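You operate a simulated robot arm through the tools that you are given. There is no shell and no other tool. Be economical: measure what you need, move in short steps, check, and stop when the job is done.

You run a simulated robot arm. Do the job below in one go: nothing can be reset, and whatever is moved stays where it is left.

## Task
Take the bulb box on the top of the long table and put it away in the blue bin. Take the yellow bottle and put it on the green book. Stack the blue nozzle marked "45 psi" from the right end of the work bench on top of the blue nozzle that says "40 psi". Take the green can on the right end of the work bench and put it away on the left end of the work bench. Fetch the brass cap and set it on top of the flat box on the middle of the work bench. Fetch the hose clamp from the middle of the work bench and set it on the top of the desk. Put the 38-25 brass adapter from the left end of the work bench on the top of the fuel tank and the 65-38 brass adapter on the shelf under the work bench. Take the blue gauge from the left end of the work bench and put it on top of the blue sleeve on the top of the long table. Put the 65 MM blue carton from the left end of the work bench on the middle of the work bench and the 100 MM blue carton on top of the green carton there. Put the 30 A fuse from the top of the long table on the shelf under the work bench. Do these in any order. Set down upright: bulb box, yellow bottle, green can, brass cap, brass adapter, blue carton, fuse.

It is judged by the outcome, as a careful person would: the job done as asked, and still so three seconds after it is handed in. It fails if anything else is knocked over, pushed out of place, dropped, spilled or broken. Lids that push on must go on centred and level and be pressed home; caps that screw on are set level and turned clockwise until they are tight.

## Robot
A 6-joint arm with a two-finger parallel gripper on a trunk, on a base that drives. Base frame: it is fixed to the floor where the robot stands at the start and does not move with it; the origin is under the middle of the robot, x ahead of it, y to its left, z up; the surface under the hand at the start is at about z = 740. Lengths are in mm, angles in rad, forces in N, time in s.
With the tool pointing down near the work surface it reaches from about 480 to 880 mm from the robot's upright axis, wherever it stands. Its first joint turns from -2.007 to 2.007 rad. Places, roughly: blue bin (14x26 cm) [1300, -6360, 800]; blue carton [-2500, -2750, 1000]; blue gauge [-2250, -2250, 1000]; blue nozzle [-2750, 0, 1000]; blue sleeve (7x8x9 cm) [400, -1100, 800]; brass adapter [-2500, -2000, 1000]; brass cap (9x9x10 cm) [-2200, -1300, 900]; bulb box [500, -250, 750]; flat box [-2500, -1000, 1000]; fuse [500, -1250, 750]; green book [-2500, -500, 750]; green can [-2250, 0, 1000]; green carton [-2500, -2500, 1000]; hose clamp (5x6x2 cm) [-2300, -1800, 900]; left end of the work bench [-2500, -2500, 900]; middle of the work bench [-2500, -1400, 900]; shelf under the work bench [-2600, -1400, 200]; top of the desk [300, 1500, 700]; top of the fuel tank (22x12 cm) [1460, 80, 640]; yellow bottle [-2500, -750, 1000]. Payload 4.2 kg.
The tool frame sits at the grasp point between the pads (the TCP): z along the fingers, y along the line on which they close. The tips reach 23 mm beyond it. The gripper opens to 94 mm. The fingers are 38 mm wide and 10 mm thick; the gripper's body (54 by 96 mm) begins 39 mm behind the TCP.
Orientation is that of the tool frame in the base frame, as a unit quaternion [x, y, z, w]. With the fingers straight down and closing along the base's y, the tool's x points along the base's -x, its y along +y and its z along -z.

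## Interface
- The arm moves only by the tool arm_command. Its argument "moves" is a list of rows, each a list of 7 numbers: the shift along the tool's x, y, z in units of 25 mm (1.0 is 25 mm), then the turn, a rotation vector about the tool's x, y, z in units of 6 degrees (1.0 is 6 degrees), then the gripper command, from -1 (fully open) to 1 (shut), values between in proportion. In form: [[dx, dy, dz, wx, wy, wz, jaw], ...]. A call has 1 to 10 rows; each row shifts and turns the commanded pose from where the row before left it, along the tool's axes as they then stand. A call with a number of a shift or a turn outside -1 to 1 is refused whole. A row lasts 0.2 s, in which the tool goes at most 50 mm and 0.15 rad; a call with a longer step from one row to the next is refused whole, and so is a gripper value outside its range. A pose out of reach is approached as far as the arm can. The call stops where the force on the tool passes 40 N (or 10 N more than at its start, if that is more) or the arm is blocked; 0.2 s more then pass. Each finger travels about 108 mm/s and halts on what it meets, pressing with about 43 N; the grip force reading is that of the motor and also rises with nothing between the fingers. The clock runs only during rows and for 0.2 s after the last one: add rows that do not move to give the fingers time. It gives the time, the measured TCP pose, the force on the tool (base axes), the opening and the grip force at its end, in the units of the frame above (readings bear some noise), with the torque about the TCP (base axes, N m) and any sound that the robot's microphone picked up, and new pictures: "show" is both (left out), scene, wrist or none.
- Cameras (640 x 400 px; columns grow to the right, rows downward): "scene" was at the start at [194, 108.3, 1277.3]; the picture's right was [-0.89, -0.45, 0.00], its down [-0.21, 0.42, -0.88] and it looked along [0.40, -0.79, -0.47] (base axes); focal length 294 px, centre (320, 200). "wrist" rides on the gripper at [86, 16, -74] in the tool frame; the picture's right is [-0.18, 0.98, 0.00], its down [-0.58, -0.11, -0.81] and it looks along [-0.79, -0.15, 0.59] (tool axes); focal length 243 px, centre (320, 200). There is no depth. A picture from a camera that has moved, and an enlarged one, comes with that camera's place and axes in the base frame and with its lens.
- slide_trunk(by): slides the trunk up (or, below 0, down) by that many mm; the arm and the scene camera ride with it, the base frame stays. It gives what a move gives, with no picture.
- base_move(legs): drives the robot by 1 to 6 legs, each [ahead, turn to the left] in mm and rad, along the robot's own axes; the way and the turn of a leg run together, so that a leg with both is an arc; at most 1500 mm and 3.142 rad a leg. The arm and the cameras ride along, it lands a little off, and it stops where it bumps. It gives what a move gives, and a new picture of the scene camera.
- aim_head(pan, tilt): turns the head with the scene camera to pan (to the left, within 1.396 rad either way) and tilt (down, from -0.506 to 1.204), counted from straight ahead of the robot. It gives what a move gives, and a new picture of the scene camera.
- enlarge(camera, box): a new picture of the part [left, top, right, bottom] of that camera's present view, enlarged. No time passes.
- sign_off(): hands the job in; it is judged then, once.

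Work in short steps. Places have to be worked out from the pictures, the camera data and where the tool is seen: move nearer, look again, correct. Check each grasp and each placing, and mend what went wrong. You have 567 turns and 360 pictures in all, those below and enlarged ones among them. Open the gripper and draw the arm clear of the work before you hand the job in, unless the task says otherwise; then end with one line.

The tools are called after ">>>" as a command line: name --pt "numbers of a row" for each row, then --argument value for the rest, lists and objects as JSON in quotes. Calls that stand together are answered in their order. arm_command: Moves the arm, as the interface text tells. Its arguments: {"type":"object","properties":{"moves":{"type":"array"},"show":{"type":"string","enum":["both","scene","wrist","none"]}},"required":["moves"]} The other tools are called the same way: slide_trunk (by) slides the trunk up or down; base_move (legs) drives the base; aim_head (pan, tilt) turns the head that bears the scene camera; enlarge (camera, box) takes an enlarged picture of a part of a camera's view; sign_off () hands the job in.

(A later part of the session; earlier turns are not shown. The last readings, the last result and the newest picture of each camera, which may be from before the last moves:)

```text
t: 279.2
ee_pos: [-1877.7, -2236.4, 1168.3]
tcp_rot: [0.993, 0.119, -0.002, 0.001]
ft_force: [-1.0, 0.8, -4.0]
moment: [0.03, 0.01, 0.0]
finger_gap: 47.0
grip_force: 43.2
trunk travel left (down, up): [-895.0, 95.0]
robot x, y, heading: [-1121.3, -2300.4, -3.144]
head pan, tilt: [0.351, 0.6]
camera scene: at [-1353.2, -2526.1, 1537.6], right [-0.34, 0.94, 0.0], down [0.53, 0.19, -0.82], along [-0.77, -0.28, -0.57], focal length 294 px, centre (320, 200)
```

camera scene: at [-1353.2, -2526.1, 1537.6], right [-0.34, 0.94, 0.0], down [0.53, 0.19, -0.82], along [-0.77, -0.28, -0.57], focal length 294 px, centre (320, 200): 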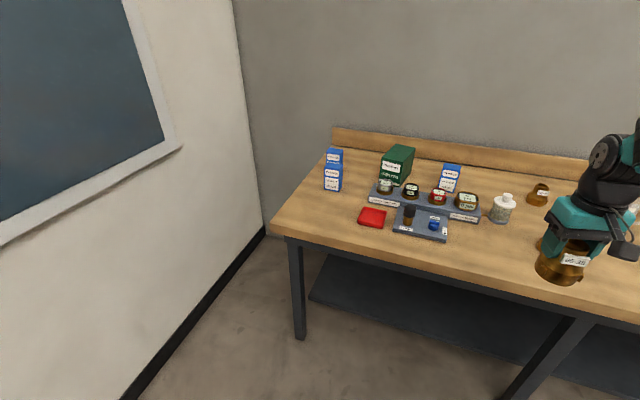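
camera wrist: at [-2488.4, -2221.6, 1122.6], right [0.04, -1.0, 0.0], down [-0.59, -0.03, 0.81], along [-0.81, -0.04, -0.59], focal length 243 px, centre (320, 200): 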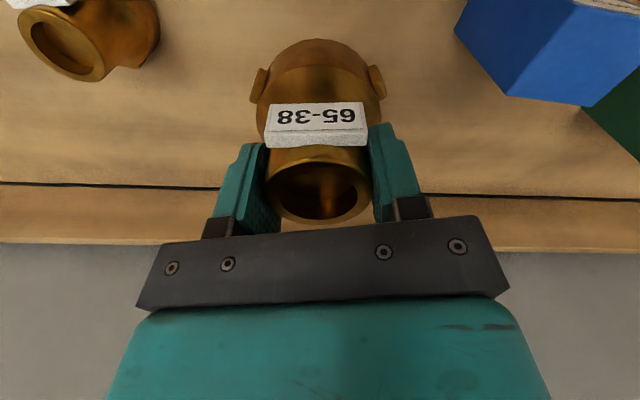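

The shelf runs here as well, so I place the adapter right here (y≈-2236). I extend the reach, then lower the trunk in front of the bench.

>>> arm_command --pt "-0.826 -0.2 0 0 0 0 1" --pt "-0.826 -0.2 0 0 0 0 1" --pt "-0.826 -0.2 0 0 0 0 1" --pt "-0.826 -0.2 0 0 0 0 1" --pt "0 0 0 0 0 0 1" --show "none"

>>> slide_trunk --by -400

>>> slide_trunk --by -400

>>> slide_trunk --by -50

>>> aim_head --pan 0.0 --tilt 0.2

```text
t: 280.4
ee_pos: [-1964.6, -2236.6, 1167.1]
tcp_rot: [0.993, 0.12, -0.001, 0.001]
ft_force: [-0.5, 0.0, -3.5]
moment: [0.0, 0.03, 0.01]
finger_gap: 46.6
grip_force: 42.3
trunk travel left (down, up): [-895.0, 95.0]
robot x, y, heading: [-1116.8, -2299.1, -3.14]
head pan, tilt: [0.351, 0.6]
```

```text
t: 284.2
ee_pos: [-1964.6, -2237.9, 767.6]
tcp_rot: [0.993, 0.121, -0.002, 0.0]
ft_force: [-0.6, 0.4, -3.6]
moment: [0.01, 0.02, 0.02]
finger_gap: 46.9
grip_force: 43.0
trunk travel left (down, up): [-495.0, 495.0]
robot x, y, heading: [-1116.2, -2302.7, -3.139]
head pan, tilt: [0.351, 0.6]
```

```text
t: 288.1
ee_pos: [-1964.9, -2237.0, 368.1]
tcp_rot: [0.993, 0.12, -0.002, 0.0]
ft_force: [0.7, -0.5, -3.5]
moment: [0.04, 0.02, 0.01]
finger_gap: 46.8
grip_force: 42.7
trunk travel left (down, up): [-95.0, 895.0]
robot x, y, heading: [-1115.6, -2302.9, -3.143]
head pan, tilt: [0.351, 0.6]
```

```text
t: 289.0
ee_pos: [-1964.2, -2237.8, 318.4]
tcp_rot: [0.993, 0.12, -0.002, 0.001]
ft_force: [-0.3, 0.4, -4.6]
moment: [0.01, 0.0, 0.03]
finger_gap: 46.8
grip_force: 43.5
trunk travel left (down, up): [-45.0, 945.0]
robot x, y, heading: [-1118.9, -2302.2, -3.137]
head pan, tilt: [0.351, 0.6]
```

```text
t: 289.8
ee_pos: [-1965.0, -2238.0, 317.9]
tcp_rot: [0.993, 0.12, -0.002, 0.0]
ft_force: [-0.1, -0.2, -4.5]
moment: [0.01, 0.02, 0.0]
finger_gap: 46.6
grip_force: 43.0
trunk travel left (down, up): [-45.0, 945.0]
robot x, y, heading: [-1120.5, -2301.3, -3.142]
head pan, tilt: [0.0, 0.201]
camera scene: at [-1363.1, -2495.9, 724.3], right [0.0, 1.0, 0.0], down [0.2, 0.0, -0.98], along [-0.98, 0.0, -0.2], focal length 294 px, centre (320, 200)
```

scene: 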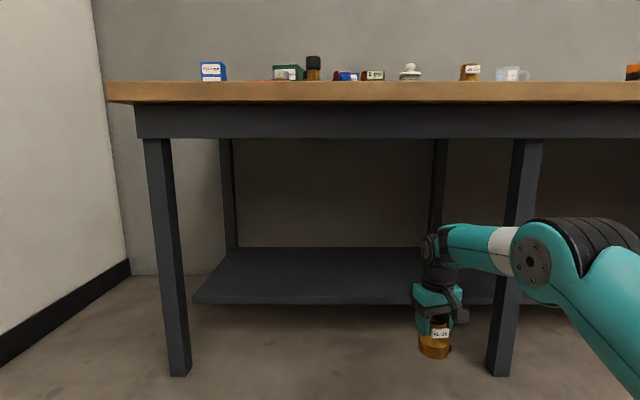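

Clear of legs. I drive forward so the adapter is over the shelf.

>>> base_move --legs '[[430, 0]]'

>>> arm_command --pt "0 0 0.5 0 0 0 1" --pt "0 0 0.5 0 0 0 1" --pt "0 0 0 0 0 0 1" --show "wrist"

```text
t: 292.5
ee_pos: [-2399.1, -2241.8, 319.0]
tcp_rot: [0.993, 0.121, -0.002, 0.0]
ft_force: [-0.5, 0.1, -3.3]
moment: [0.01, 0.01, 0.0]
finger_gap: 46.8
grip_force: 43.0
trunk travel left (down, up): [-45.0, 945.0]
robot x, y, heading: [-1553.5, -2299.4, -3.135]
head pan, tilt: [0.0, 0.201]
camera scene: at [-1796.1, -2497.5, 724.3], right [0.0, 1.0, 0.0], down [0.2, 0.0, -0.98], along [-0.98, 0.0, -0.2], focal length 294 px, centre (320, 200)
```

scene: 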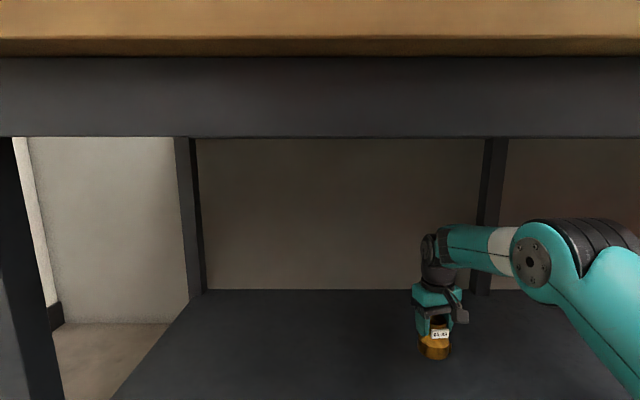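

```text
t: 293.3
ee_pos: [-2398.9, -2240.8, 292.2]
tcp_rot: [0.993, 0.122, -0.001, 0.0]
ft_force: [0.1, 0.3, -4.6]
moment: [-0.03, 0.02, 0.02]
finger_gap: 46.7
grip_force: 43.1
trunk travel left (down, up): [-45.0, 945.0]
robot x, y, heading: [-1553.4, -2302.3, -3.14]
head pan, tilt: [0.0, 0.201]
camera wrist: at [-2311.4, -2236.3, 366.6], right [0.06, -1.0, 0.0], down [-0.59, -0.03, 0.81], along [-0.81, -0.05, -0.59], focal length 243 px, centre (320, 200)
```

wrist: 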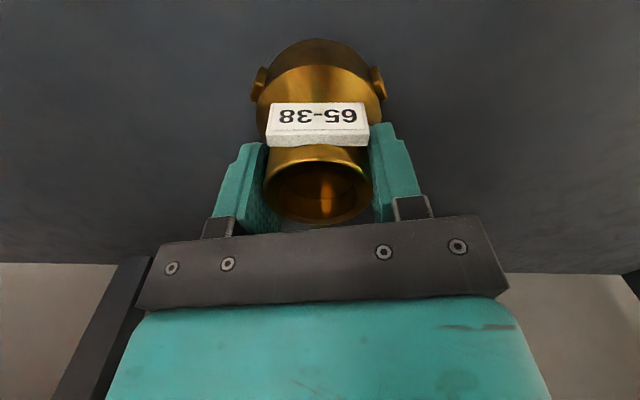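

Expected contact near TCP z≈261. Lower to 270, then small steps.

>>> arm_command --pt "0 0 0.4 0 0 0 1" --pt "0 0 0.4 0 0 0 1" --pt "0 0 0 0 0 0 1" --show "none"

>>> arm_command --pt "0 0 0.12 0 0 0 1" --pt "0 0 0.12 0 0 0 1" --pt "0 0 0 0 0 0 1" --show "none"

```text
t: 294.1
ee_pos: [-2397.6, -2241.4, 273.6]
tcp_rot: [0.993, 0.121, -0.003, 0.0]
ft_force: [0.0, -0.5, -3.8]
moment: [-0.02, 0.03, 0.04]
finger_gap: 46.8
grip_force: 42.9
trunk travel left (down, up): [-45.0, 945.0]
robot x, y, heading: [-1553.6, -2303.0, -3.137]
head pan, tilt: [0.0, 0.201]
```

```text
t: 294.9
ee_pos: [-2397.4, -2240.8, 267.2]
tcp_rot: [0.993, 0.122, -0.002, 0.001]
ft_force: [-0.4, 0.1, -3.7]
moment: [0.07, -0.02, 0.02]
finger_gap: 46.6
grip_force: 43.2
trunk travel left (down, up): [-45.0, 945.0]
robot x, y, heading: [-1552.3, -2304.1, -3.139]
head pan, tilt: [0.0, 0.201]
```

>>> arm_command --pt "0 0 0.1 0 0 0 1" --pt "0 0 0 0 0 0 1" --show "none"

>>> arm_command --pt "0 0 0.1 0 0 0 1" --pt "0 0 0 0 0 0 1" --show "none"

>>> arm_command --pt "0 0 0.1 0 0 0 1" --pt "0 0 0 0 0 0 1" --show "none"

```text
t: 295.5
ee_pos: [-2399.5, -2239.9, 265.1]
tcp_rot: [0.993, 0.122, -0.001, 0.0]
ft_force: [0.8, -0.2, -3.7]
moment: [-0.02, 0.01, 0.01]
finger_gap: 46.5
grip_force: 43.2
trunk travel left (down, up): [-45.0, 945.0]
robot x, y, heading: [-1551.1, -2302.1, -3.137]
head pan, tilt: [0.0, 0.201]
```

```text
t: 296.1
ee_pos: [-2397.9, -2240.7, 261.1]
tcp_rot: [0.993, 0.122, -0.002, 0.0]
ft_force: [-0.1, 0.4, -4.6]
moment: [0.0, -0.01, -0.02]
finger_gap: 46.8
grip_force: 43.1
trunk travel left (down, up): [-45.0, 945.0]
robot x, y, heading: [-1549.5, -2303.4, -3.137]
head pan, tilt: [0.0, 0.201]
```

```text
t: 296.7
ee_pos: [-2398.3, -2240.6, 258.7]
tcp_rot: [0.993, 0.122, -0.002, 0.0]
ft_force: [0.6, -0.9, -3.5]
moment: [-0.01, 0.0, 0.05]
finger_gap: 46.6
grip_force: 43.5
trunk travel left (down, up): [-45.0, 945.0]
robot x, y, heading: [-1554.6, -2300.2, -3.139]
head pan, tilt: [0.0, 0.201]
```

>>> arm_command --pt "0 0 0.1 0 0 0 1" --pt "0 0 0 0 0 0 1" --show "none"

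>>> arm_command --pt "0 0 0.1 0 0 0 1" --pt "0 0 0 0 0 0 1" --show "none"

>>> arm_command --pt "0 0 0.1 0 0 0 1" --pt "0 0 0 0 0 0 1" --show "none"

```text
t: 297.3
ee_pos: [-2398.4, -2241.1, 256.4]
tcp_rot: [0.993, 0.121, -0.001, 0.001]
ft_force: [-0.8, -0.4, -4.0]
moment: [0.02, 0.0, 0.0]
finger_gap: 46.4
grip_force: 43.3
trunk travel left (down, up): [-45.0, 945.0]
robot x, y, heading: [-1553.6, -2302.9, -3.141]
head pan, tilt: [0.0, 0.201]
```

```text
t: 297.9
ee_pos: [-2398.6, -2240.9, 255.7]
tcp_rot: [0.992, 0.123, -0.003, 0.0]
ft_force: [3.0, 1.2, 9.5]
moment: [0.28, -0.59, -0.04]
finger_gap: 46.7
grip_force: 43.1
trunk travel left (down, up): [-45.0, 945.0]
robot x, y, heading: [-1554.8, -2307.5, -3.136]
head pan, tilt: [0.0, 0.201]
```

```text
t: 298.5
ee_pos: [-2399.4, -2240.9, 256.5]
tcp_rot: [0.993, 0.121, -0.004, 0.0]
ft_force: [10.4, 3.4, 28.7]
moment: [0.25, -0.54, 0.21]
finger_gap: 46.6
grip_force: 43.3
trunk travel left (down, up): [-45.0, 945.0]
robot x, y, heading: [-1554.9, -2301.2, -3.14]
head pan, tilt: [0.0, 0.201]
```

Contact. Ease and release; then rise and check.

>>> arm_command --pt "0 0 -0.1 0 0 0 1" --pt "0 0 0 0 0 0 1" --pt "0 0 0 0 0 0 0" --pt "0 0 0 0 0 0 -0.4" --pt "0 0 0 0 0 0 -0.7" --pt "0 0 0 0 0 0 -0.7" --pt "0 0 -0.8 0 0 0 -0.7" --pt "0 0 -0.8 0 0 0 -0.7" --pt "0 0 -0.8 0 0 0 -0.7" --pt "0 0 0 0 0 0 -0.7" --show "wrist"

```text
t: 300.7
ee_pos: [-2399.2, -2241.9, 315.2]
tcp_rot: [0.993, 0.122, -0.002, 0.001]
ft_force: [-0.5, 0.1, -0.2]
moment: [-0.03, 0.0, -0.01]
finger_gap: 80.2
grip_force: 0.1
trunk travel left (down, up): [-45.0, 945.0]
robot x, y, heading: [-1554.4, -2305.1, -3.136]
head pan, tilt: [0.0, 0.201]
camera wrist: at [-2311.1, -2236.3, 389.6], right [0.06, -1.0, 0.0], down [-0.59, -0.03, 0.81], along [-0.81, -0.05, -0.59], focal length 243 px, centre (320, 200)
```

wrist: 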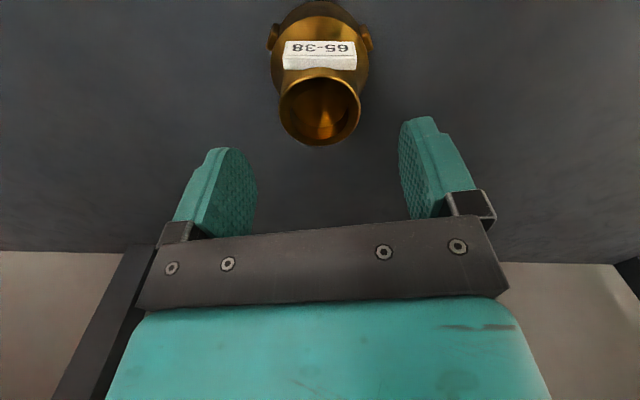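

The 65-38 adapter stands on the shelf. I back out, raise, retract the arm, and go to the left end for the cartons.

>>> base_move --legs '[[-460, 0]]'

>>> slide_trunk --by 400

>>> slide_trunk --by 390

>>> arm_command --pt "0.95 0.3 0 0 0 0.7 -1" --pt "0.95 0.2 0 0 0 0.7 -1" --pt "0.95 0.1 0 0 0 0.7 -1" --pt "0.95 0 0 0 0 0.7 -1" --pt "0.95 0 0 0 0 0 -1" --pt "0.95 0 0 0 0 0 -1" --pt "0.95 0 0 0 0 0 -1" --show "none"

>>> base_move --legs '[[0, 0.137], [730, 0], [0, -0.137]]'

```text
t: 303.4
ee_pos: [-1940.8, -2240.4, 314.4]
tcp_rot: [0.993, 0.122, -0.002, 0.0]
ft_force: [-0.2, -0.4, 0.1]
moment: [-0.01, 0.03, 0.0]
finger_gap: 79.7
grip_force: 0.0
trunk travel left (down, up): [-45.0, 945.0]
robot x, y, heading: [-1096.5, -2301.9, -3.136]
head pan, tilt: [0.0, 0.201]
camera scene: at [-1337.4, -2495.8, 724.4], right [0.0, 1.0, 0.0], down [0.2, 0.0, -0.98], along [-0.98, 0.0, -0.2], focal length 294 px, centre (320, 200)
```

scene: 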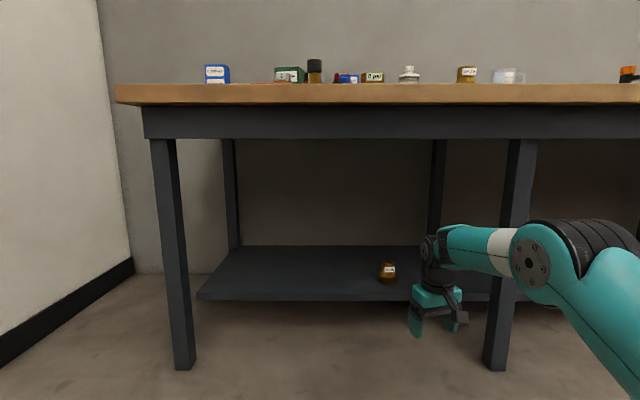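

```text
t: 307.3
ee_pos: [-1940.2, -2239.9, 715.4]
tcp_rot: [0.993, 0.122, -0.001, 0.0]
ft_force: [-0.1, 0.8, 0.6]
moment: [0.0, -0.01, 0.0]
finger_gap: 79.8
grip_force: 0.1
trunk travel left (down, up): [-445.0, 545.0]
robot x, y, heading: [-1094.2, -2300.3, -3.14]
head pan, tilt: [0.0, 0.201]
```

```text
t: 311.0
ee_pos: [-1941.4, -2239.5, 1105.3]
tcp_rot: [0.993, 0.122, -0.002, 0.001]
ft_force: [0.5, -0.1, 0.3]
moment: [-0.01, -0.01, 0.01]
finger_gap: 79.9
grip_force: 0.1
trunk travel left (down, up): [-835.0, 155.0]
robot x, y, heading: [-1094.4, -2302.8, -3.135]
head pan, tilt: [0.0, 0.201]
```

```text
t: 312.6
ee_pos: [-1770.2, -2244.6, 1103.8]
tcp_rot: [1.0, -0.024, -0.002, 0.001]
ft_force: [0.2, 0.2, 0.0]
moment: [-0.02, -0.02, 0.01]
finger_gap: 94.1
grip_force: 0.2
trunk travel left (down, up): [-835.0, 155.0]
robot x, y, heading: [-1091.1, -2298.0, -3.137]
head pan, tilt: [0.0, 0.201]
```

```text
t: 317.7
ee_pos: [-2481.1, -2350.5, 1104.8]
tcp_rot: [1.0, -0.023, -0.001, 0.0]
ft_force: [-0.2, -0.5, 0.0]
moment: [0.0, 0.01, -0.01]
finger_gap: 94.1
grip_force: 0.0
trunk travel left (down, up): [-835.0, 155.0]
robot x, y, heading: [-1803.3, -2403.9, -3.133]
head pan, tilt: [0.0, 0.201]
camera scene: at [-2047.0, -2599.5, 1514.4], right [-0.01, 1.0, 0.0], down [0.2, 0.0, -0.98], along [-0.98, -0.01, -0.2], focal length 294 px, centre (320, 200)
```

scene: 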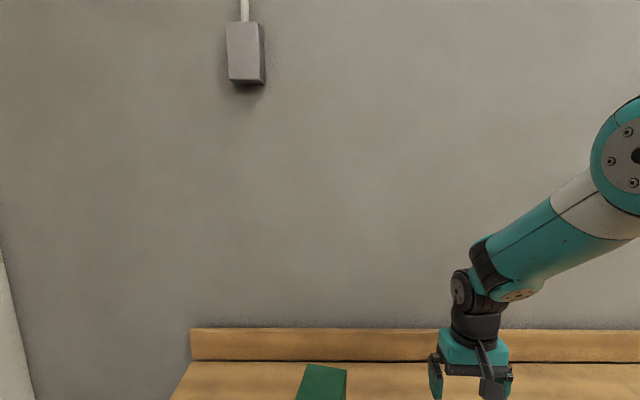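

Now a wrist view of the 100 MM carton, plus a scene view.

>>> arm_command --pt "-0.15 0.76 0.5 0 0 0 -1" --pt "-0.15 0.76 0.5 0 0 0 -1" --pt "0 0 0 0 0 0 -1" --show "wrist"

>>> aim_head --pan 0.1 --tilt 0.75

```text
t: 318.5
ee_pos: [-2492.2, -2386.9, 1078.9]
tcp_rot: [1.0, -0.023, -0.001, 0.001]
ft_force: [-0.8, 0.0, -0.7]
moment: [-0.03, -0.01, -0.03]
finger_gap: 93.9
grip_force: 0.1
trunk travel left (down, up): [-835.0, 155.0]
robot x, y, heading: [-1806.5, -2402.5, -3.135]
head pan, tilt: [0.0, 0.201]
camera wrist: at [-2406.6, -2408.1, 1153.4], right [-0.23, -0.97, 0.0], down [-0.57, 0.14, 0.81], along [-0.79, 0.18, -0.59], focal length 243 px, centre (320, 200)
```

wrist: 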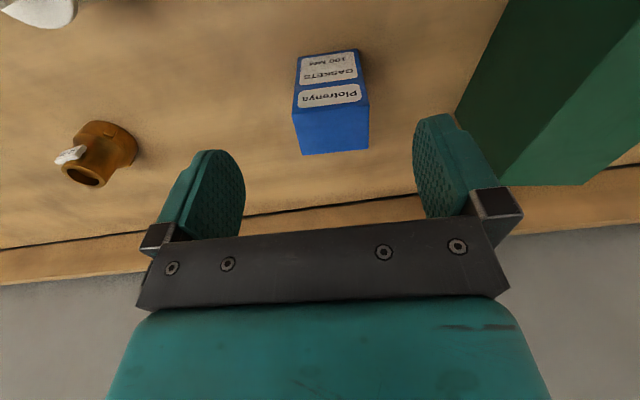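

```text
t: 319.5
ee_pos: [-2492.5, -2388.0, 1079.6]
tcp_rot: [1.0, -0.023, -0.002, 0.001]
ft_force: [0.1, 0.5, -0.3]
moment: [0.0, 0.04, -0.01]
finger_gap: 94.1
grip_force: 0.0
trunk travel left (down, up): [-835.0, 155.0]
robot x, y, heading: [-1806.5, -2403.5, -3.136]
head pan, tilt: [0.099, 0.75]
camera scene: at [-2036.2, -2607.5, 1464.8], right [-0.11, 0.99, 0.0], down [0.68, 0.07, -0.73], along [-0.73, -0.08, -0.68], focal length 294 px, centre (320, 200)
```

scene: 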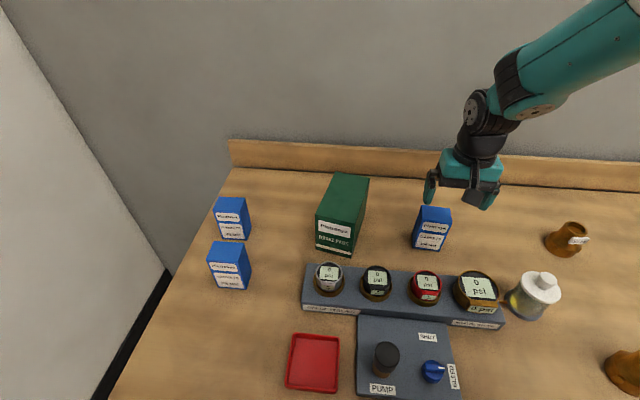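

Carton centre ≈(-2551,-2388), turned 7° clockwise. I align and go above, then descend to z≈940.

>>> arm_command --pt "0 0 0 0 0 0.73 -1" --pt "-0.78 0.1 0 0 0 0 -1" --pt "-0.78 0.1 0 0 0 0 -1" --pt "-0.78 0.1 0 0 0 0 -1" --pt "0 0 1 0 0 0 -1" --pt "0 0 1 0 0 0 -1" --pt "0 0 0 0 0 0 -1" --show "wrist"

```text
t: 321.1
ee_pos: [-2548.6, -2388.8, 1030.7]
tcp_rot: [0.998, -0.061, -0.002, 0.001]
ft_force: [-0.2, -0.6, 0.4]
moment: [-0.01, 0.0, -0.01]
finger_gap: 93.8
grip_force: 0.0
trunk travel left (down, up): [-835.0, 155.0]
robot x, y, heading: [-1802.8, -2403.7, -3.137]
head pan, tilt: [0.099, 0.75]
camera wrist: at [-2464.9, -2416.1, 1103.8], right [-0.3, -0.95, 0.0], down [-0.56, 0.18, 0.81], along [-0.77, 0.24, -0.59], focal length 243 px, centre (320, 200)
```

wrist: 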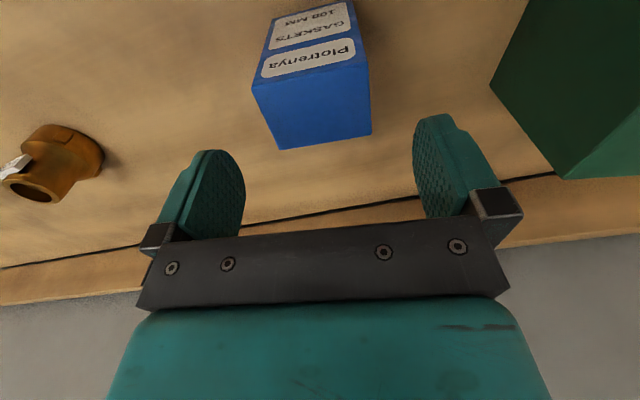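

Aligned. Descend to z≈938 and grip.

>>> arm_command --pt "0 0 0.9 0 0 0 -1" --pt "0 0 0.9 0 0 0 -1" --pt "0 0 0.9 0 0 0 -1" --pt "0 0 0.95 0 0 0 -1" --pt "0 0 0 0 0 0 0.2" --pt "0 0 0 0 0 0 1" --pt "0 0 0 0 0 0 1" --pt "0 0 0 0 0 0 1" --show "none"

>>> arm_command --pt "0 0 -0.5 0 0 0 1" --pt "0 0 -1 0 0 0 1" --pt "0 0 -1 0 0 0 1" --pt "0 0 -1 0 0 0 1" --pt "0 0 -1 0 0 0 1" --pt "0 0 -1 0 0 0 1" --pt "0 0 -1 0 0 0 1" --pt "0 0 0 0 0 0 1" --show "both"

```text
t: 322.9
ee_pos: [-2548.9, -2390.6, 938.1]
tcp_rot: [0.998, -0.061, -0.002, 0.001]
ft_force: [-0.4, -0.5, 0.1]
moment: [0.01, 0.04, 0.02]
finger_gap: 67.6
grip_force: 42.9
trunk travel left (down, up): [-835.0, 155.0]
robot x, y, heading: [-1806.4, -2402.3, -3.135]
head pan, tilt: [0.099, 0.75]
```

```text
t: 324.7
ee_pos: [-2548.7, -2386.8, 1100.6]
tcp_rot: [0.998, -0.06, -0.002, 0.001]
ft_force: [-0.2, 0.1, -1.8]
moment: [0.02, 0.0, 0.0]
finger_gap: 67.7
grip_force: 43.5
trunk travel left (down, up): [-835.0, 155.0]
robot x, y, heading: [-1804.3, -2401.4, -3.135]
head pan, tilt: [0.099, 0.75]
camera scene: at [-2036.3, -2607.6, 1464.7], right [-0.11, 0.99, 0.0], down [0.68, 0.07, -0.73], along [-0.73, -0.08, -0.68], focal length 294 px, centre (320, 200)
camera wrist: at [-2465.2, -2414.9, 1175.2], right [-0.3, -0.95, 0.0], down [-0.56, 0.18, 0.81], along [-0.77, 0.24, -0.59], focal length 243 px, centre (320, 200)
```

scene: 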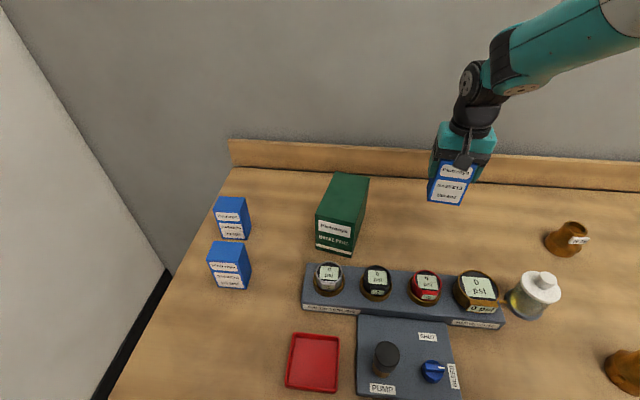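
wrist: 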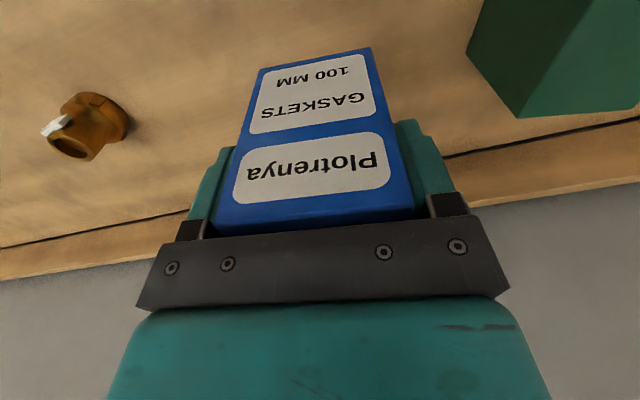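

Carton held. I re-measure the green carton's top in the present view.

>>> enlarge --camera "scene" --box '[290, 160, 400, 270]'

```text
3.64 times, centred on (345, 215) of scene
camera zoom: at [-2036.3, -2607.6, 1464.7], right [-0.11, 0.99, 0.0], down [0.68, 0.07, -0.73], along [-0.73, -0.08, -0.68], focal length 1068 px, centre (229, 146)
```

zoom: 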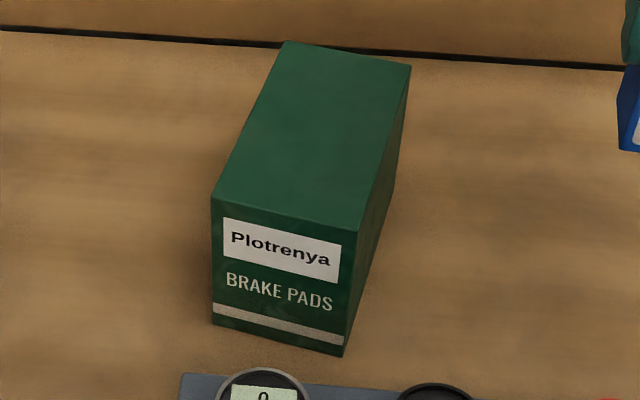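

Green carton top centre ≈(-2574,-2607), z≈987. I move the carton above it.

>>> arm_command --pt "0 0.984 -0.4 0 0 0 1" --pt "0 0.984 0 0 0 0 1" --pt "0 0.984 0 0 0 0 1" --pt "0 0.984 0 0 0 0 1" --pt "0 0.984 0 0 0 0 1" --pt "0 0.984 0 0 0 0 1" --pt "0 0.984 0 0 0 0 1" --pt "0 0.984 0 0 0 0 1" --pt "0 0.984 0 0 0 0.85 1" --pt "0 0 0 0 0 0 1" --show "both"

```text
t: 326.9
ee_pos: [-2576.1, -2609.6, 1110.9]
tcp_rot: [0.994, -0.105, -0.002, 0.001]
ft_force: [1.0, -0.6, -1.9]
moment: [0.01, -0.04, -0.03]
finger_gap: 67.9
grip_force: 42.9
trunk travel left (down, up): [-835.0, 155.0]
robot x, y, heading: [-1805.4, -2404.9, -3.137]
head pan, tilt: [0.099, 0.75]
camera scene: at [-2036.3, -2607.6, 1464.7], right [-0.11, 0.99, 0.0], down [0.68, 0.07, -0.73], along [-0.73, -0.08, -0.68], focal length 294 px, centre (320, 200)
camera wrist: at [-2495.5, -2643.2, 1185.9], right [-0.39, -0.92, 0.0], down [-0.54, 0.23, 0.81], along [-0.75, 0.31, -0.59], focal length 243 px, centre (320, 200)
```

scene: 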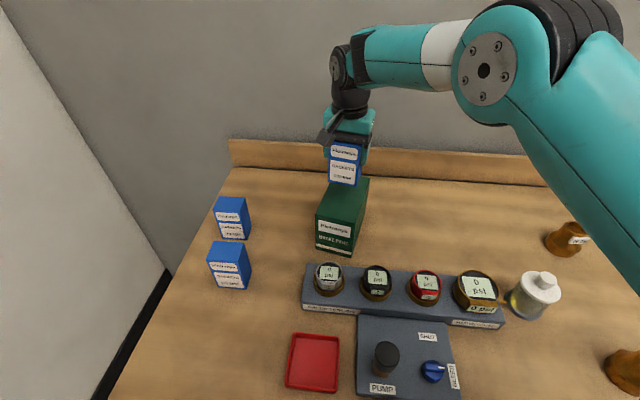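
wrist: 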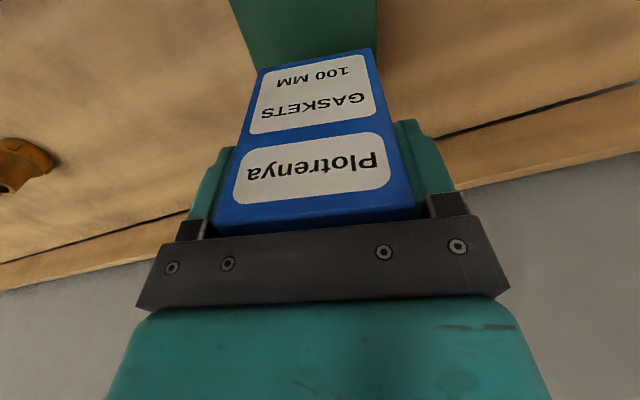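

Well lined up. I lower to ~12 mm above the green carton, then step down.

>>> arm_command --pt "0 0 0.6 0 0 0 1" --pt "0 0 0.6 0 0 0 1" --pt "0 0 0.2 0 0 0 1" --pt "0 0 0 0 0 0 1" --show "none"

>>> arm_command --pt "0 0 0.12 0 0 0 1" --pt "0 0 0.12 0 0 0 1" --pt "0 0 0 0 0 0 1" --show "scene"

```text
t: 327.9
ee_pos: [-2576.8, -2608.8, 1076.1]
tcp_rot: [0.994, -0.105, -0.002, 0.001]
ft_force: [0.2, 0.2, -1.1]
moment: [0.0, -0.01, 0.0]
finger_gap: 67.7
grip_force: 43.6
trunk travel left (down, up): [-835.0, 155.0]
robot x, y, heading: [-1805.3, -2403.6, -3.134]
head pan, tilt: [0.099, 0.75]
```

```text
t: 328.7
ee_pos: [-2576.8, -2609.1, 1071.1]
tcp_rot: [0.994, -0.105, -0.002, 0.0]
ft_force: [-1.4, 0.2, -1.5]
moment: [0.04, -0.02, 0.0]
finger_gap: 67.7
grip_force: 43.2
trunk travel left (down, up): [-835.0, 155.0]
robot x, y, heading: [-1800.6, -2402.6, -3.13]
head pan, tilt: [0.099, 0.75]
camera scene: at [-2036.3, -2607.6, 1464.7], right [-0.11, 0.99, 0.0], down [0.68, 0.07, -0.73], along [-0.73, -0.08, -0.68], focal length 294 px, centre (320, 200)
```

scene: 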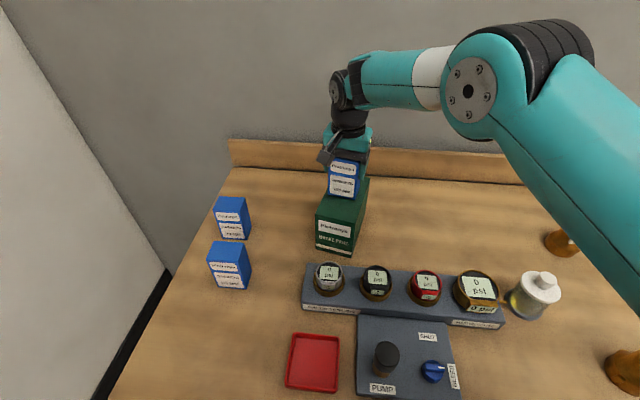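

>>> arm_command --pt "0 0 0.1 0 0 0 1" --pt "0 0 0 0 0 0 1" --show "none"

>>> arm_command --pt "0 0 0.1 0 0 0 1" --pt "0 0 0 0 0 0 1" --show "none"

>>> arm_command --pt "0 0 0.1 0 0 0 1" --pt "0 0 0 0 0 0 1" --show "none"

```text
t: 329.3
ee_pos: [-2577.5, -2608.1, 1067.8]
tcp_rot: [0.995, -0.105, -0.001, 0.0]
ft_force: [0.3, -0.5, -1.6]
moment: [-0.02, 0.03, 0.03]
finger_gap: 67.8
grip_force: 43.0
trunk travel left (down, up): [-835.0, 155.0]
robot x, y, heading: [-1803.9, -2402.5, -3.134]
head pan, tilt: [0.099, 0.75]
```

```text
t: 329.9
ee_pos: [-2575.9, -2607.4, 1068.4]
tcp_rot: [0.994, -0.105, -0.003, 0.002]
ft_force: [-0.4, 1.0, 11.6]
moment: [0.5, -0.21, 0.09]
finger_gap: 67.8
grip_force: 42.8
trunk travel left (down, up): [-835.0, 155.0]
robot x, y, heading: [-1807.9, -2405.4, -3.128]
head pan, tilt: [0.099, 0.75]
```

```text
t: 330.5
ee_pos: [-2575.9, -2607.5, 1067.1]
tcp_rot: [0.994, -0.105, -0.005, 0.003]
ft_force: [-2.5, 2.5, 33.7]
moment: [1.05, -0.56, 0.07]
finger_gap: 67.5
grip_force: 43.0
trunk travel left (down, up): [-835.0, 155.0]
robot x, y, heading: [-1803.7, -2400.8, -3.134]
head pan, tilt: [0.099, 0.75]
```

Contact. Ease up and release gently.

>>> arm_command --pt "0 0 -0.1 0 0 0 1" --pt "0 0 0 0 0 0 1" --pt "0 0 0 0 0 0 -0.5" --pt "0 0 0 0 0 0 -0.7" --pt "0 0 0 0 0 0 -0.9" --pt "0 0 -0.8 0 0 0 -0.9" --pt "0 0 -0.9 0 0 0 -0.9" --pt "0 0 -0.9 0 0 0 -0.9" --pt "0 0 -0.9 0 0 0 -0.9" --pt "0 0 0 0 0 0 -0.9" --show "both"

```text
t: 332.7
ee_pos: [-2574.0, -2608.6, 1154.6]
tcp_rot: [0.994, -0.106, -0.002, 0.0]
ft_force: [1.0, -0.7, -0.4]
moment: [0.02, -0.01, 0.0]
finger_gap: 89.2
grip_force: 0.0
trunk travel left (down, up): [-835.0, 155.0]
robot x, y, heading: [-1807.3, -2403.6, -3.137]
head pan, tilt: [0.099, 0.75]
camera scene: at [-2036.2, -2607.6, 1464.7], right [-0.11, 0.99, 0.0], down [0.68, 0.07, -0.73], along [-0.73, -0.08, -0.68], focal length 294 px, centre (320, 200)
camera wrist: at [-2493.8, -2642.9, 1228.4], right [-0.39, -0.92, 0.0], down [-0.54, 0.23, 0.81], along [-0.75, 0.31, -0.59], focal length 243 px, centre (320, 200)
```

scene: 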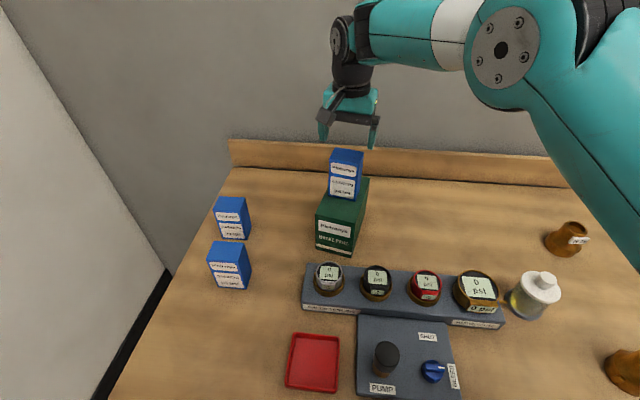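
wrist: 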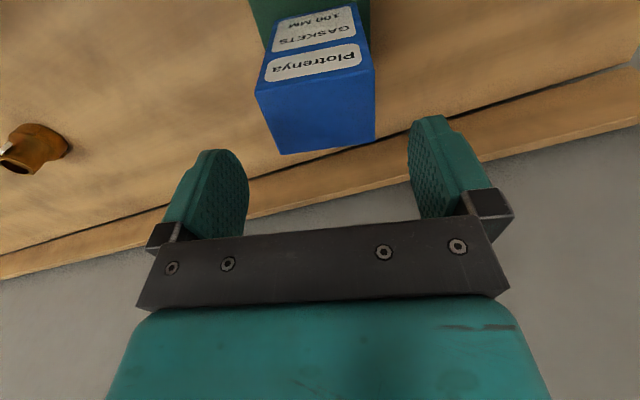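

Stacked well. Next the 65 MM carton: I measure it.

>>> enlarge --camera "scene" --box '[190, 185, 280, 300]'

```text
3.48 times, centred on (235, 242) of scene
camera zoom: at [-2036.2, -2607.6, 1464.7], right [-0.11, 0.99, 0.0], down [0.68, 0.07, -0.73], along [-0.73, -0.08, -0.68], focal length 1021 px, centre (616, 52)
```

zoom: 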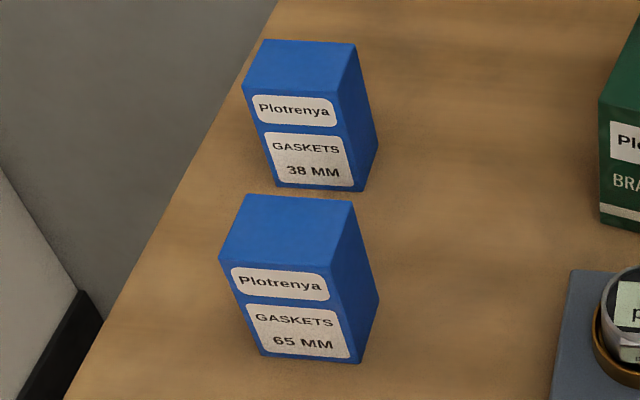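

65 MM carton centre ≈(-2390,-2844), square to the axes. I move above it.

>>> arm_command --pt "0.917 0.765 0 0 0 0 -1" --pt "0.917 0.765 0 0 0 0 -1" --pt "0.917 0.765 0 0 0 0 -1" --pt "0.917 0.765 0 0 0 0 -1" --pt "0.917 0.765 0 0 0 0 -1" --pt "0.917 0.765 0 0 0 0 -1" --pt "0.917 0.765 0 0 0 0 -1" --pt "0.917 0.765 0 0 0 0 -1" --pt "0.917 0.765 0 0 0 0 -1" --pt "0.917 0.765 0 0 0 0 -1" --show "none"

>>> arm_command --pt "0 0 0.7 0 0 -1 -1" --pt "0 0 0.7 0 0 -1 -1" --pt "0 0 0.9 0 0 0 -1" --pt "0 0 0.9 0 0 0 -1" --pt "0 0 0.9 0 0 0 -1" --pt "0 0 0 0 0 0 -1" --show "wrist"

```text
t: 334.9
ee_pos: [-2391.6, -2843.6, 1152.4]
tcp_rot: [0.994, -0.106, -0.002, 0.001]
ft_force: [-0.5, 0.7, 1.0]
moment: [-0.03, -0.01, 0.01]
finger_gap: 93.9
grip_force: 0.0
trunk travel left (down, up): [-835.0, 155.0]
robot x, y, heading: [-1804.3, -2401.8, -3.135]
head pan, tilt: [0.099, 0.75]
```

```text
t: 336.3
ee_pos: [-2392.7, -2843.7, 1049.8]
tcp_rot: [1.0, 0.0, -0.002, 0.0]
ft_force: [-0.4, 0.1, -0.2]
moment: [-0.01, 0.0, 0.0]
finger_gap: 94.0
grip_force: 0.1
trunk travel left (down, up): [-835.0, 155.0]
robot x, y, heading: [-1805.5, -2399.0, -3.131]
head pan, tilt: [0.099, 0.75]
camera wrist: at [-2307.3, -2860.1, 1123.4], right [-0.18, -0.98, 0.0], down [-0.58, 0.11, 0.81], along [-0.79, 0.15, -0.59], focal length 243 px, centre (320, 200)
```

wrist: 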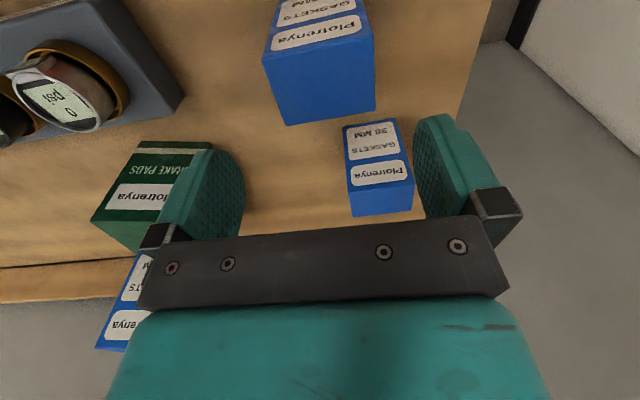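

Aligned. Descend and grip.

>>> arm_command --pt "0.14 0 0.9 0 0 0 -1" --pt "0 0 0.9 0 0 0 -1" --pt "0 0 0.9 0 0 0 -1" --pt "0 0 0.9 0 0 0 -1" --pt "0 0 0.85 0 0 0 -1" --pt "0 0 0 0 0 0 0.2" --pt "0 0 0 0 0 0 1" --pt "0 0 0 0 0 0 1" --pt "0 0 0 0 0 0 1" --show "wrist"

>>> arm_command --pt "0 0 -0.5 0 0 0 1" --pt "0 0 -1 0 0 0 1" --pt "0 0 -1 0 0 0 1" --pt "0 0 -1 0 0 0 1" --pt "0 0 -1 0 0 0 1" --pt "0 0 -1 0 0 0 1" --pt "0 0 -1 0 0 0 1" --pt "0 0 -1 0 0 0 1" --pt "0 0 0 0 0 0 1" --show "wrist"

```text
t: 338.3
ee_pos: [-2390.1, -2843.4, 938.7]
tcp_rot: [1.0, 0.0, -0.002, 0.001]
ft_force: [0.2, 0.5, 0.8]
moment: [-0.05, 0.01, 0.0]
finger_gap: 67.9
grip_force: 43.9
trunk travel left (down, up): [-835.0, 155.0]
robot x, y, heading: [-1799.1, -2404.6, -3.133]
head pan, tilt: [0.099, 0.75]
camera wrist: at [-2303.5, -2859.9, 1013.0], right [-0.18, -0.98, 0.0], down [-0.58, 0.11, 0.81], along [-0.79, 0.15, -0.59], focal length 243 px, centre (320, 200)
```

wrist: 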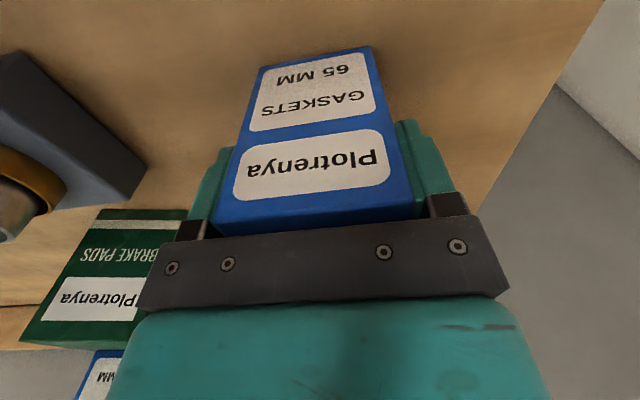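

```text
t: 340.3
ee_pos: [-2388.8, -2842.8, 1128.9]
tcp_rot: [1.0, 0.0, -0.001, 0.001]
ft_force: [0.3, -0.7, -1.5]
moment: [0.02, 0.0, 0.03]
finger_gap: 67.7
grip_force: 43.2
trunk travel left (down, up): [-835.0, 155.0]
robot x, y, heading: [-1798.8, -2407.4, -3.137]
head pan, tilt: [0.099, 0.75]
camera wrist: at [-2302.4, -2859.4, 1203.1], right [-0.18, -0.98, 0.0], down [-0.58, 0.11, 0.81], along [-0.79, 0.15, -0.59], focal length 243 px, centre (320, 200)
```

wrist: 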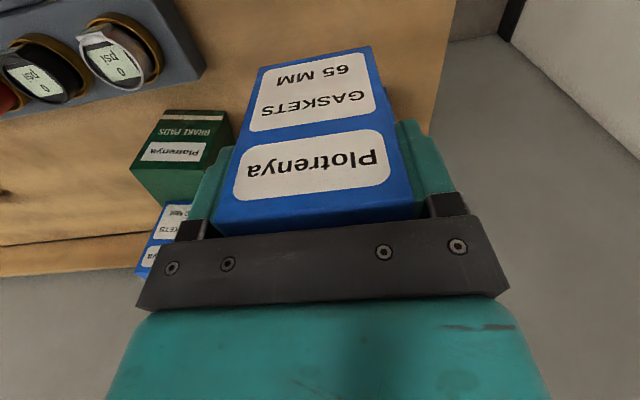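

Held. I back off and drive to the middle of the bench to find a free spot.

>>> base_move --legs '[[-550, 0], [0, -1.07], [1000, 0], [0, 1.07]]'

>>> aim_head --pan -0.1 --tilt 0.6

```text
t: 353.7
ee_pos: [-2324.6, -1937.0, 1129.6]
tcp_rot: [1.0, -0.01, -0.002, 0.0]
ft_force: [0.2, -0.1, -1.5]
moment: [0.0, 0.02, 0.01]
finger_gap: 67.6
grip_force: 42.4
trunk travel left (down, up): [-835.0, 155.0]
robot x, y, heading: [-1735.4, -1509.7, 3.132]
head pan, tilt: [0.099, 0.75]
camera scene: at [-1968.8, -1708.2, 1464.7], right [-0.09, 1.0, 0.0], down [0.68, 0.06, -0.73], along [-0.73, -0.06, -0.68], focal length 294 px, centre (320, 200)
```

scene: 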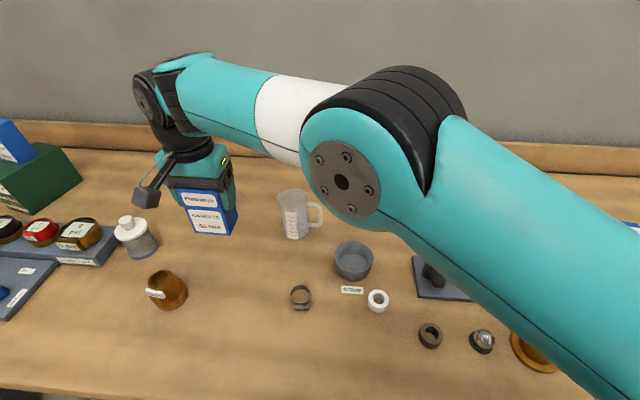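

```text
t: 354.4
ee_pos: [-2325.7, -1937.2, 1129.3]
tcp_rot: [1.0, -0.01, -0.002, 0.001]
ft_force: [0.8, 0.3, -0.8]
moment: [-0.01, 0.01, -0.01]
finger_gap: 67.8
grip_force: 43.0
trunk travel left (down, up): [-835.0, 155.0]
robot x, y, heading: [-1733.4, -1507.6, 3.131]
head pan, tilt: [-0.099, 0.6]
camera scene: at [-1974.1, -1691.2, 1477.5], right [0.11, 0.99, 0.0], down [0.56, -0.06, -0.82], along [-0.82, 0.09, -0.57], focal length 294 px, centre (320, 200)
```

scene: 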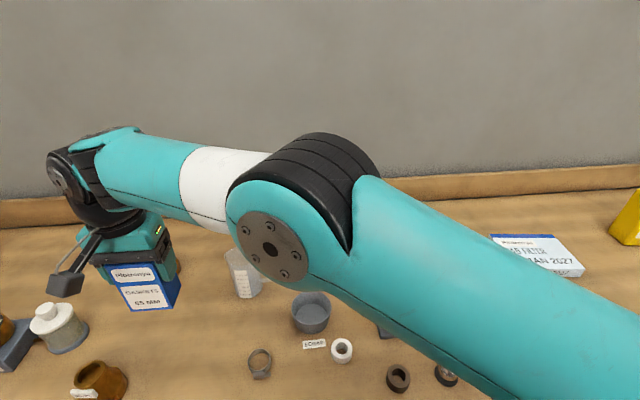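

Free spot at about (-2190,-1650) in the middle front. The robot is too close; I back up 250 mm and swing the carton there.

>>> base_move --legs '[[-250, 0]]'

>>> arm_command --pt "-0.2 -0.98 0 0 0 0 1" --pt "-0.2 -0.98 0 0 0 0 1" --pt "-0.4 -0.98 0 0 0 0 1" --pt "-0.4 -0.98 0 0 0 0 1" --pt "-0.4 -0.98 0 0 0 0 1" --pt "-0.4 -0.98 0 0 0 0 1" --pt "-0.4 -0.98 0 0 0 0 1" --pt "-0.4 -0.98 0 0 0 0 1" --pt "-0.4 -0.98 0 0 0 0 1" --pt "-0.4 -0.98 0 0 0 0 1" --show "none"

>>> aim_head --pan 0.0 --tilt 0.6

```text
t: 356.3
ee_pos: [-2069.1, -1941.0, 1129.3]
tcp_rot: [1.0, -0.007, -0.001, 0.001]
ft_force: [1.3, 0.5, -1.0]
moment: [-0.03, -0.03, -0.02]
finger_gap: 67.9
grip_force: 42.7
trunk travel left (down, up): [-835.0, 155.0]
robot x, y, heading: [-1478.0, -1513.5, 3.132]
head pan, tilt: [-0.099, 0.6]
camera scene: at [-1719.4, -1694.6, 1477.6], right [0.11, 0.99, 0.0], down [0.56, -0.06, -0.83], along [-0.82, 0.09, -0.57], focal length 294 px, centre (320, 200)
```

scene: 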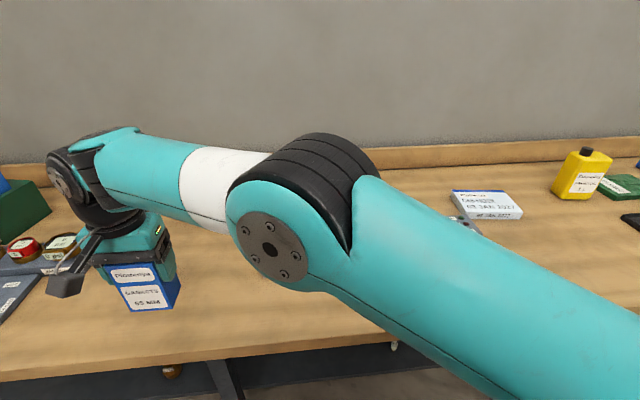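

```text
t: 358.5
ee_pos: [-2154.8, -1694.1, 1129.2]
tcp_rot: [1.0, -0.007, -0.002, 0.0]
ft_force: [0.3, -0.7, -1.4]
moment: [0.07, 0.03, -0.03]
finger_gap: 67.8
grip_force: 42.8
trunk travel left (down, up): [-835.0, 155.0]
robot x, y, heading: [-1478.4, -1513.4, 3.13]
head pan, tilt: [-0.099, 0.6]
```

```text
t: 359.2
ee_pos: [-2155.8, -1695.9, 1130.6]
tcp_rot: [1.0, -0.008, -0.002, 0.0]
ft_force: [-0.7, -0.1, -2.6]
moment: [-0.02, 0.0, 0.0]
finger_gap: 67.9
grip_force: 43.0
trunk travel left (down, up): [-835.0, 155.0]
robot x, y, heading: [-1483.3, -1507.3, 3.136]
head pan, tilt: [0.0, 0.6]
camera scene: at [-1719.9, -1703.3, 1477.6], right [0.01, 1.0, 0.0], down [0.56, 0.0, -0.83], along [-0.82, 0.01, -0.57], focal length 294 px, centre (320, 200)
```

scene: 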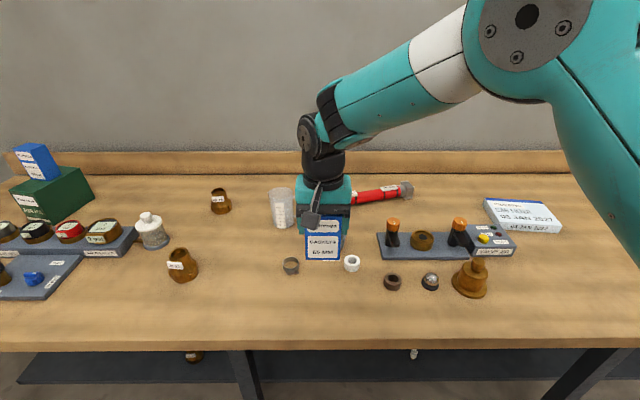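

Spot is free. I move to (-2180,-1665) and lower.

>>> arm_command --pt "-0.5 -0.6 0.5 0 0 0 1" --pt "-0.5 -0.6 0.8 0 0 0 1" --pt "0 0 1 0 0 0 1" --pt "0 0 1 0 0 0 1" --pt "0 0 1 0 0 0 1" --pt "0 0 1 0 0 0 1" --pt "0 0 1 0 0 0 1" --pt "0 0 0.9 0 0 0 1" --pt "0 0 0 0 0 0 1" --show "scene"

```text
t: 361.2
ee_pos: [-2182.0, -1665.0, 947.5]
tcp_rot: [1.0, -0.008, -0.001, 0.001]
ft_force: [0.2, 0.8, -1.3]
moment: [-0.01, 0.03, -0.03]
finger_gap: 68.0
grip_force: 42.8
trunk travel left (down, up): [-835.0, 155.0]
robot x, y, heading: [-1478.3, -1510.3, 3.132]
head pan, tilt: [0.0, 0.6]
camera scene: at [-1719.9, -1703.3, 1477.6], right [0.01, 1.0, 0.0], down [0.56, 0.0, -0.83], along [-0.82, 0.01, -0.56], focal length 294 px, centre (320, 200)
```

scene: 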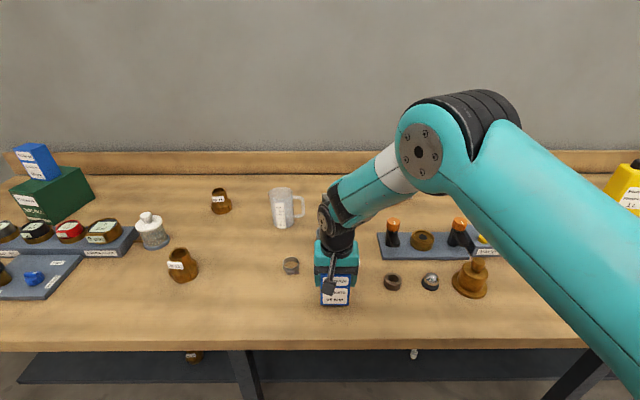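

>>> arm_command --pt "0 0 0.12 0 0 0 1" --pt "0 0 0.12 0 0 0 1" --pt "0 0 0 0 0 0 1" --show "none"

>>> arm_command --pt "0 0 0.08 0 0 0 1" --pt "0 0 0 0 0 0 1" --show "none"

```text
t: 362.0
ee_pos: [-2181.2, -1665.7, 942.6]
tcp_rot: [1.0, -0.008, -0.001, 0.001]
ft_force: [0.3, -0.2, -1.1]
moment: [-0.04, 0.01, 0.01]
finger_gap: 67.6
grip_force: 42.8
trunk travel left (down, up): [-835.0, 155.0]
robot x, y, heading: [-1477.6, -1509.3, 3.137]
head pan, tilt: [0.0, 0.6]
```

```text
t: 362.6
ee_pos: [-2182.4, -1665.8, 941.0]
tcp_rot: [1.0, -0.007, -0.002, 0.001]
ft_force: [-0.7, 0.4, -1.5]
moment: [-0.02, -0.01, -0.03]
finger_gap: 67.5
grip_force: 42.6
trunk travel left (down, up): [-835.0, 155.0]
robot x, y, heading: [-1480.8, -1505.9, 3.134]
head pan, tilt: [0.0, 0.6]
```

One more 2–3 mm step expected to make contact.

>>> arm_command --pt "0 0 0.08 0 0 0 1" --pt "0 0 0 0 0 0 1" --show "none"

```text
t: 363.2
ee_pos: [-2180.6, -1665.0, 938.2]
tcp_rot: [1.0, -0.008, -0.002, 0.0]
ft_force: [-0.2, 0.1, -1.0]
moment: [0.02, 0.01, 0.02]
finger_gap: 67.4
grip_force: 42.6
trunk travel left (down, up): [-835.0, 155.0]
robot x, y, heading: [-1477.4, -1509.0, 3.132]
head pan, tilt: [0.0, 0.6]
```

>>> arm_command --pt "0 0 0.05 0 0 0 1" --pt "0 0 0 0 0 0 1" --show "none"

```text
t: 363.8
ee_pos: [-2180.9, -1664.3, 939.2]
tcp_rot: [1.0, -0.008, -0.003, 0.001]
ft_force: [0.9, 1.1, 8.9]
moment: [0.41, -0.17, -0.05]
finger_gap: 67.7
grip_force: 43.4
trunk travel left (down, up): [-835.0, 155.0]
robot x, y, heading: [-1477.1, -1509.6, 3.138]
head pan, tilt: [0.0, 0.6]
```

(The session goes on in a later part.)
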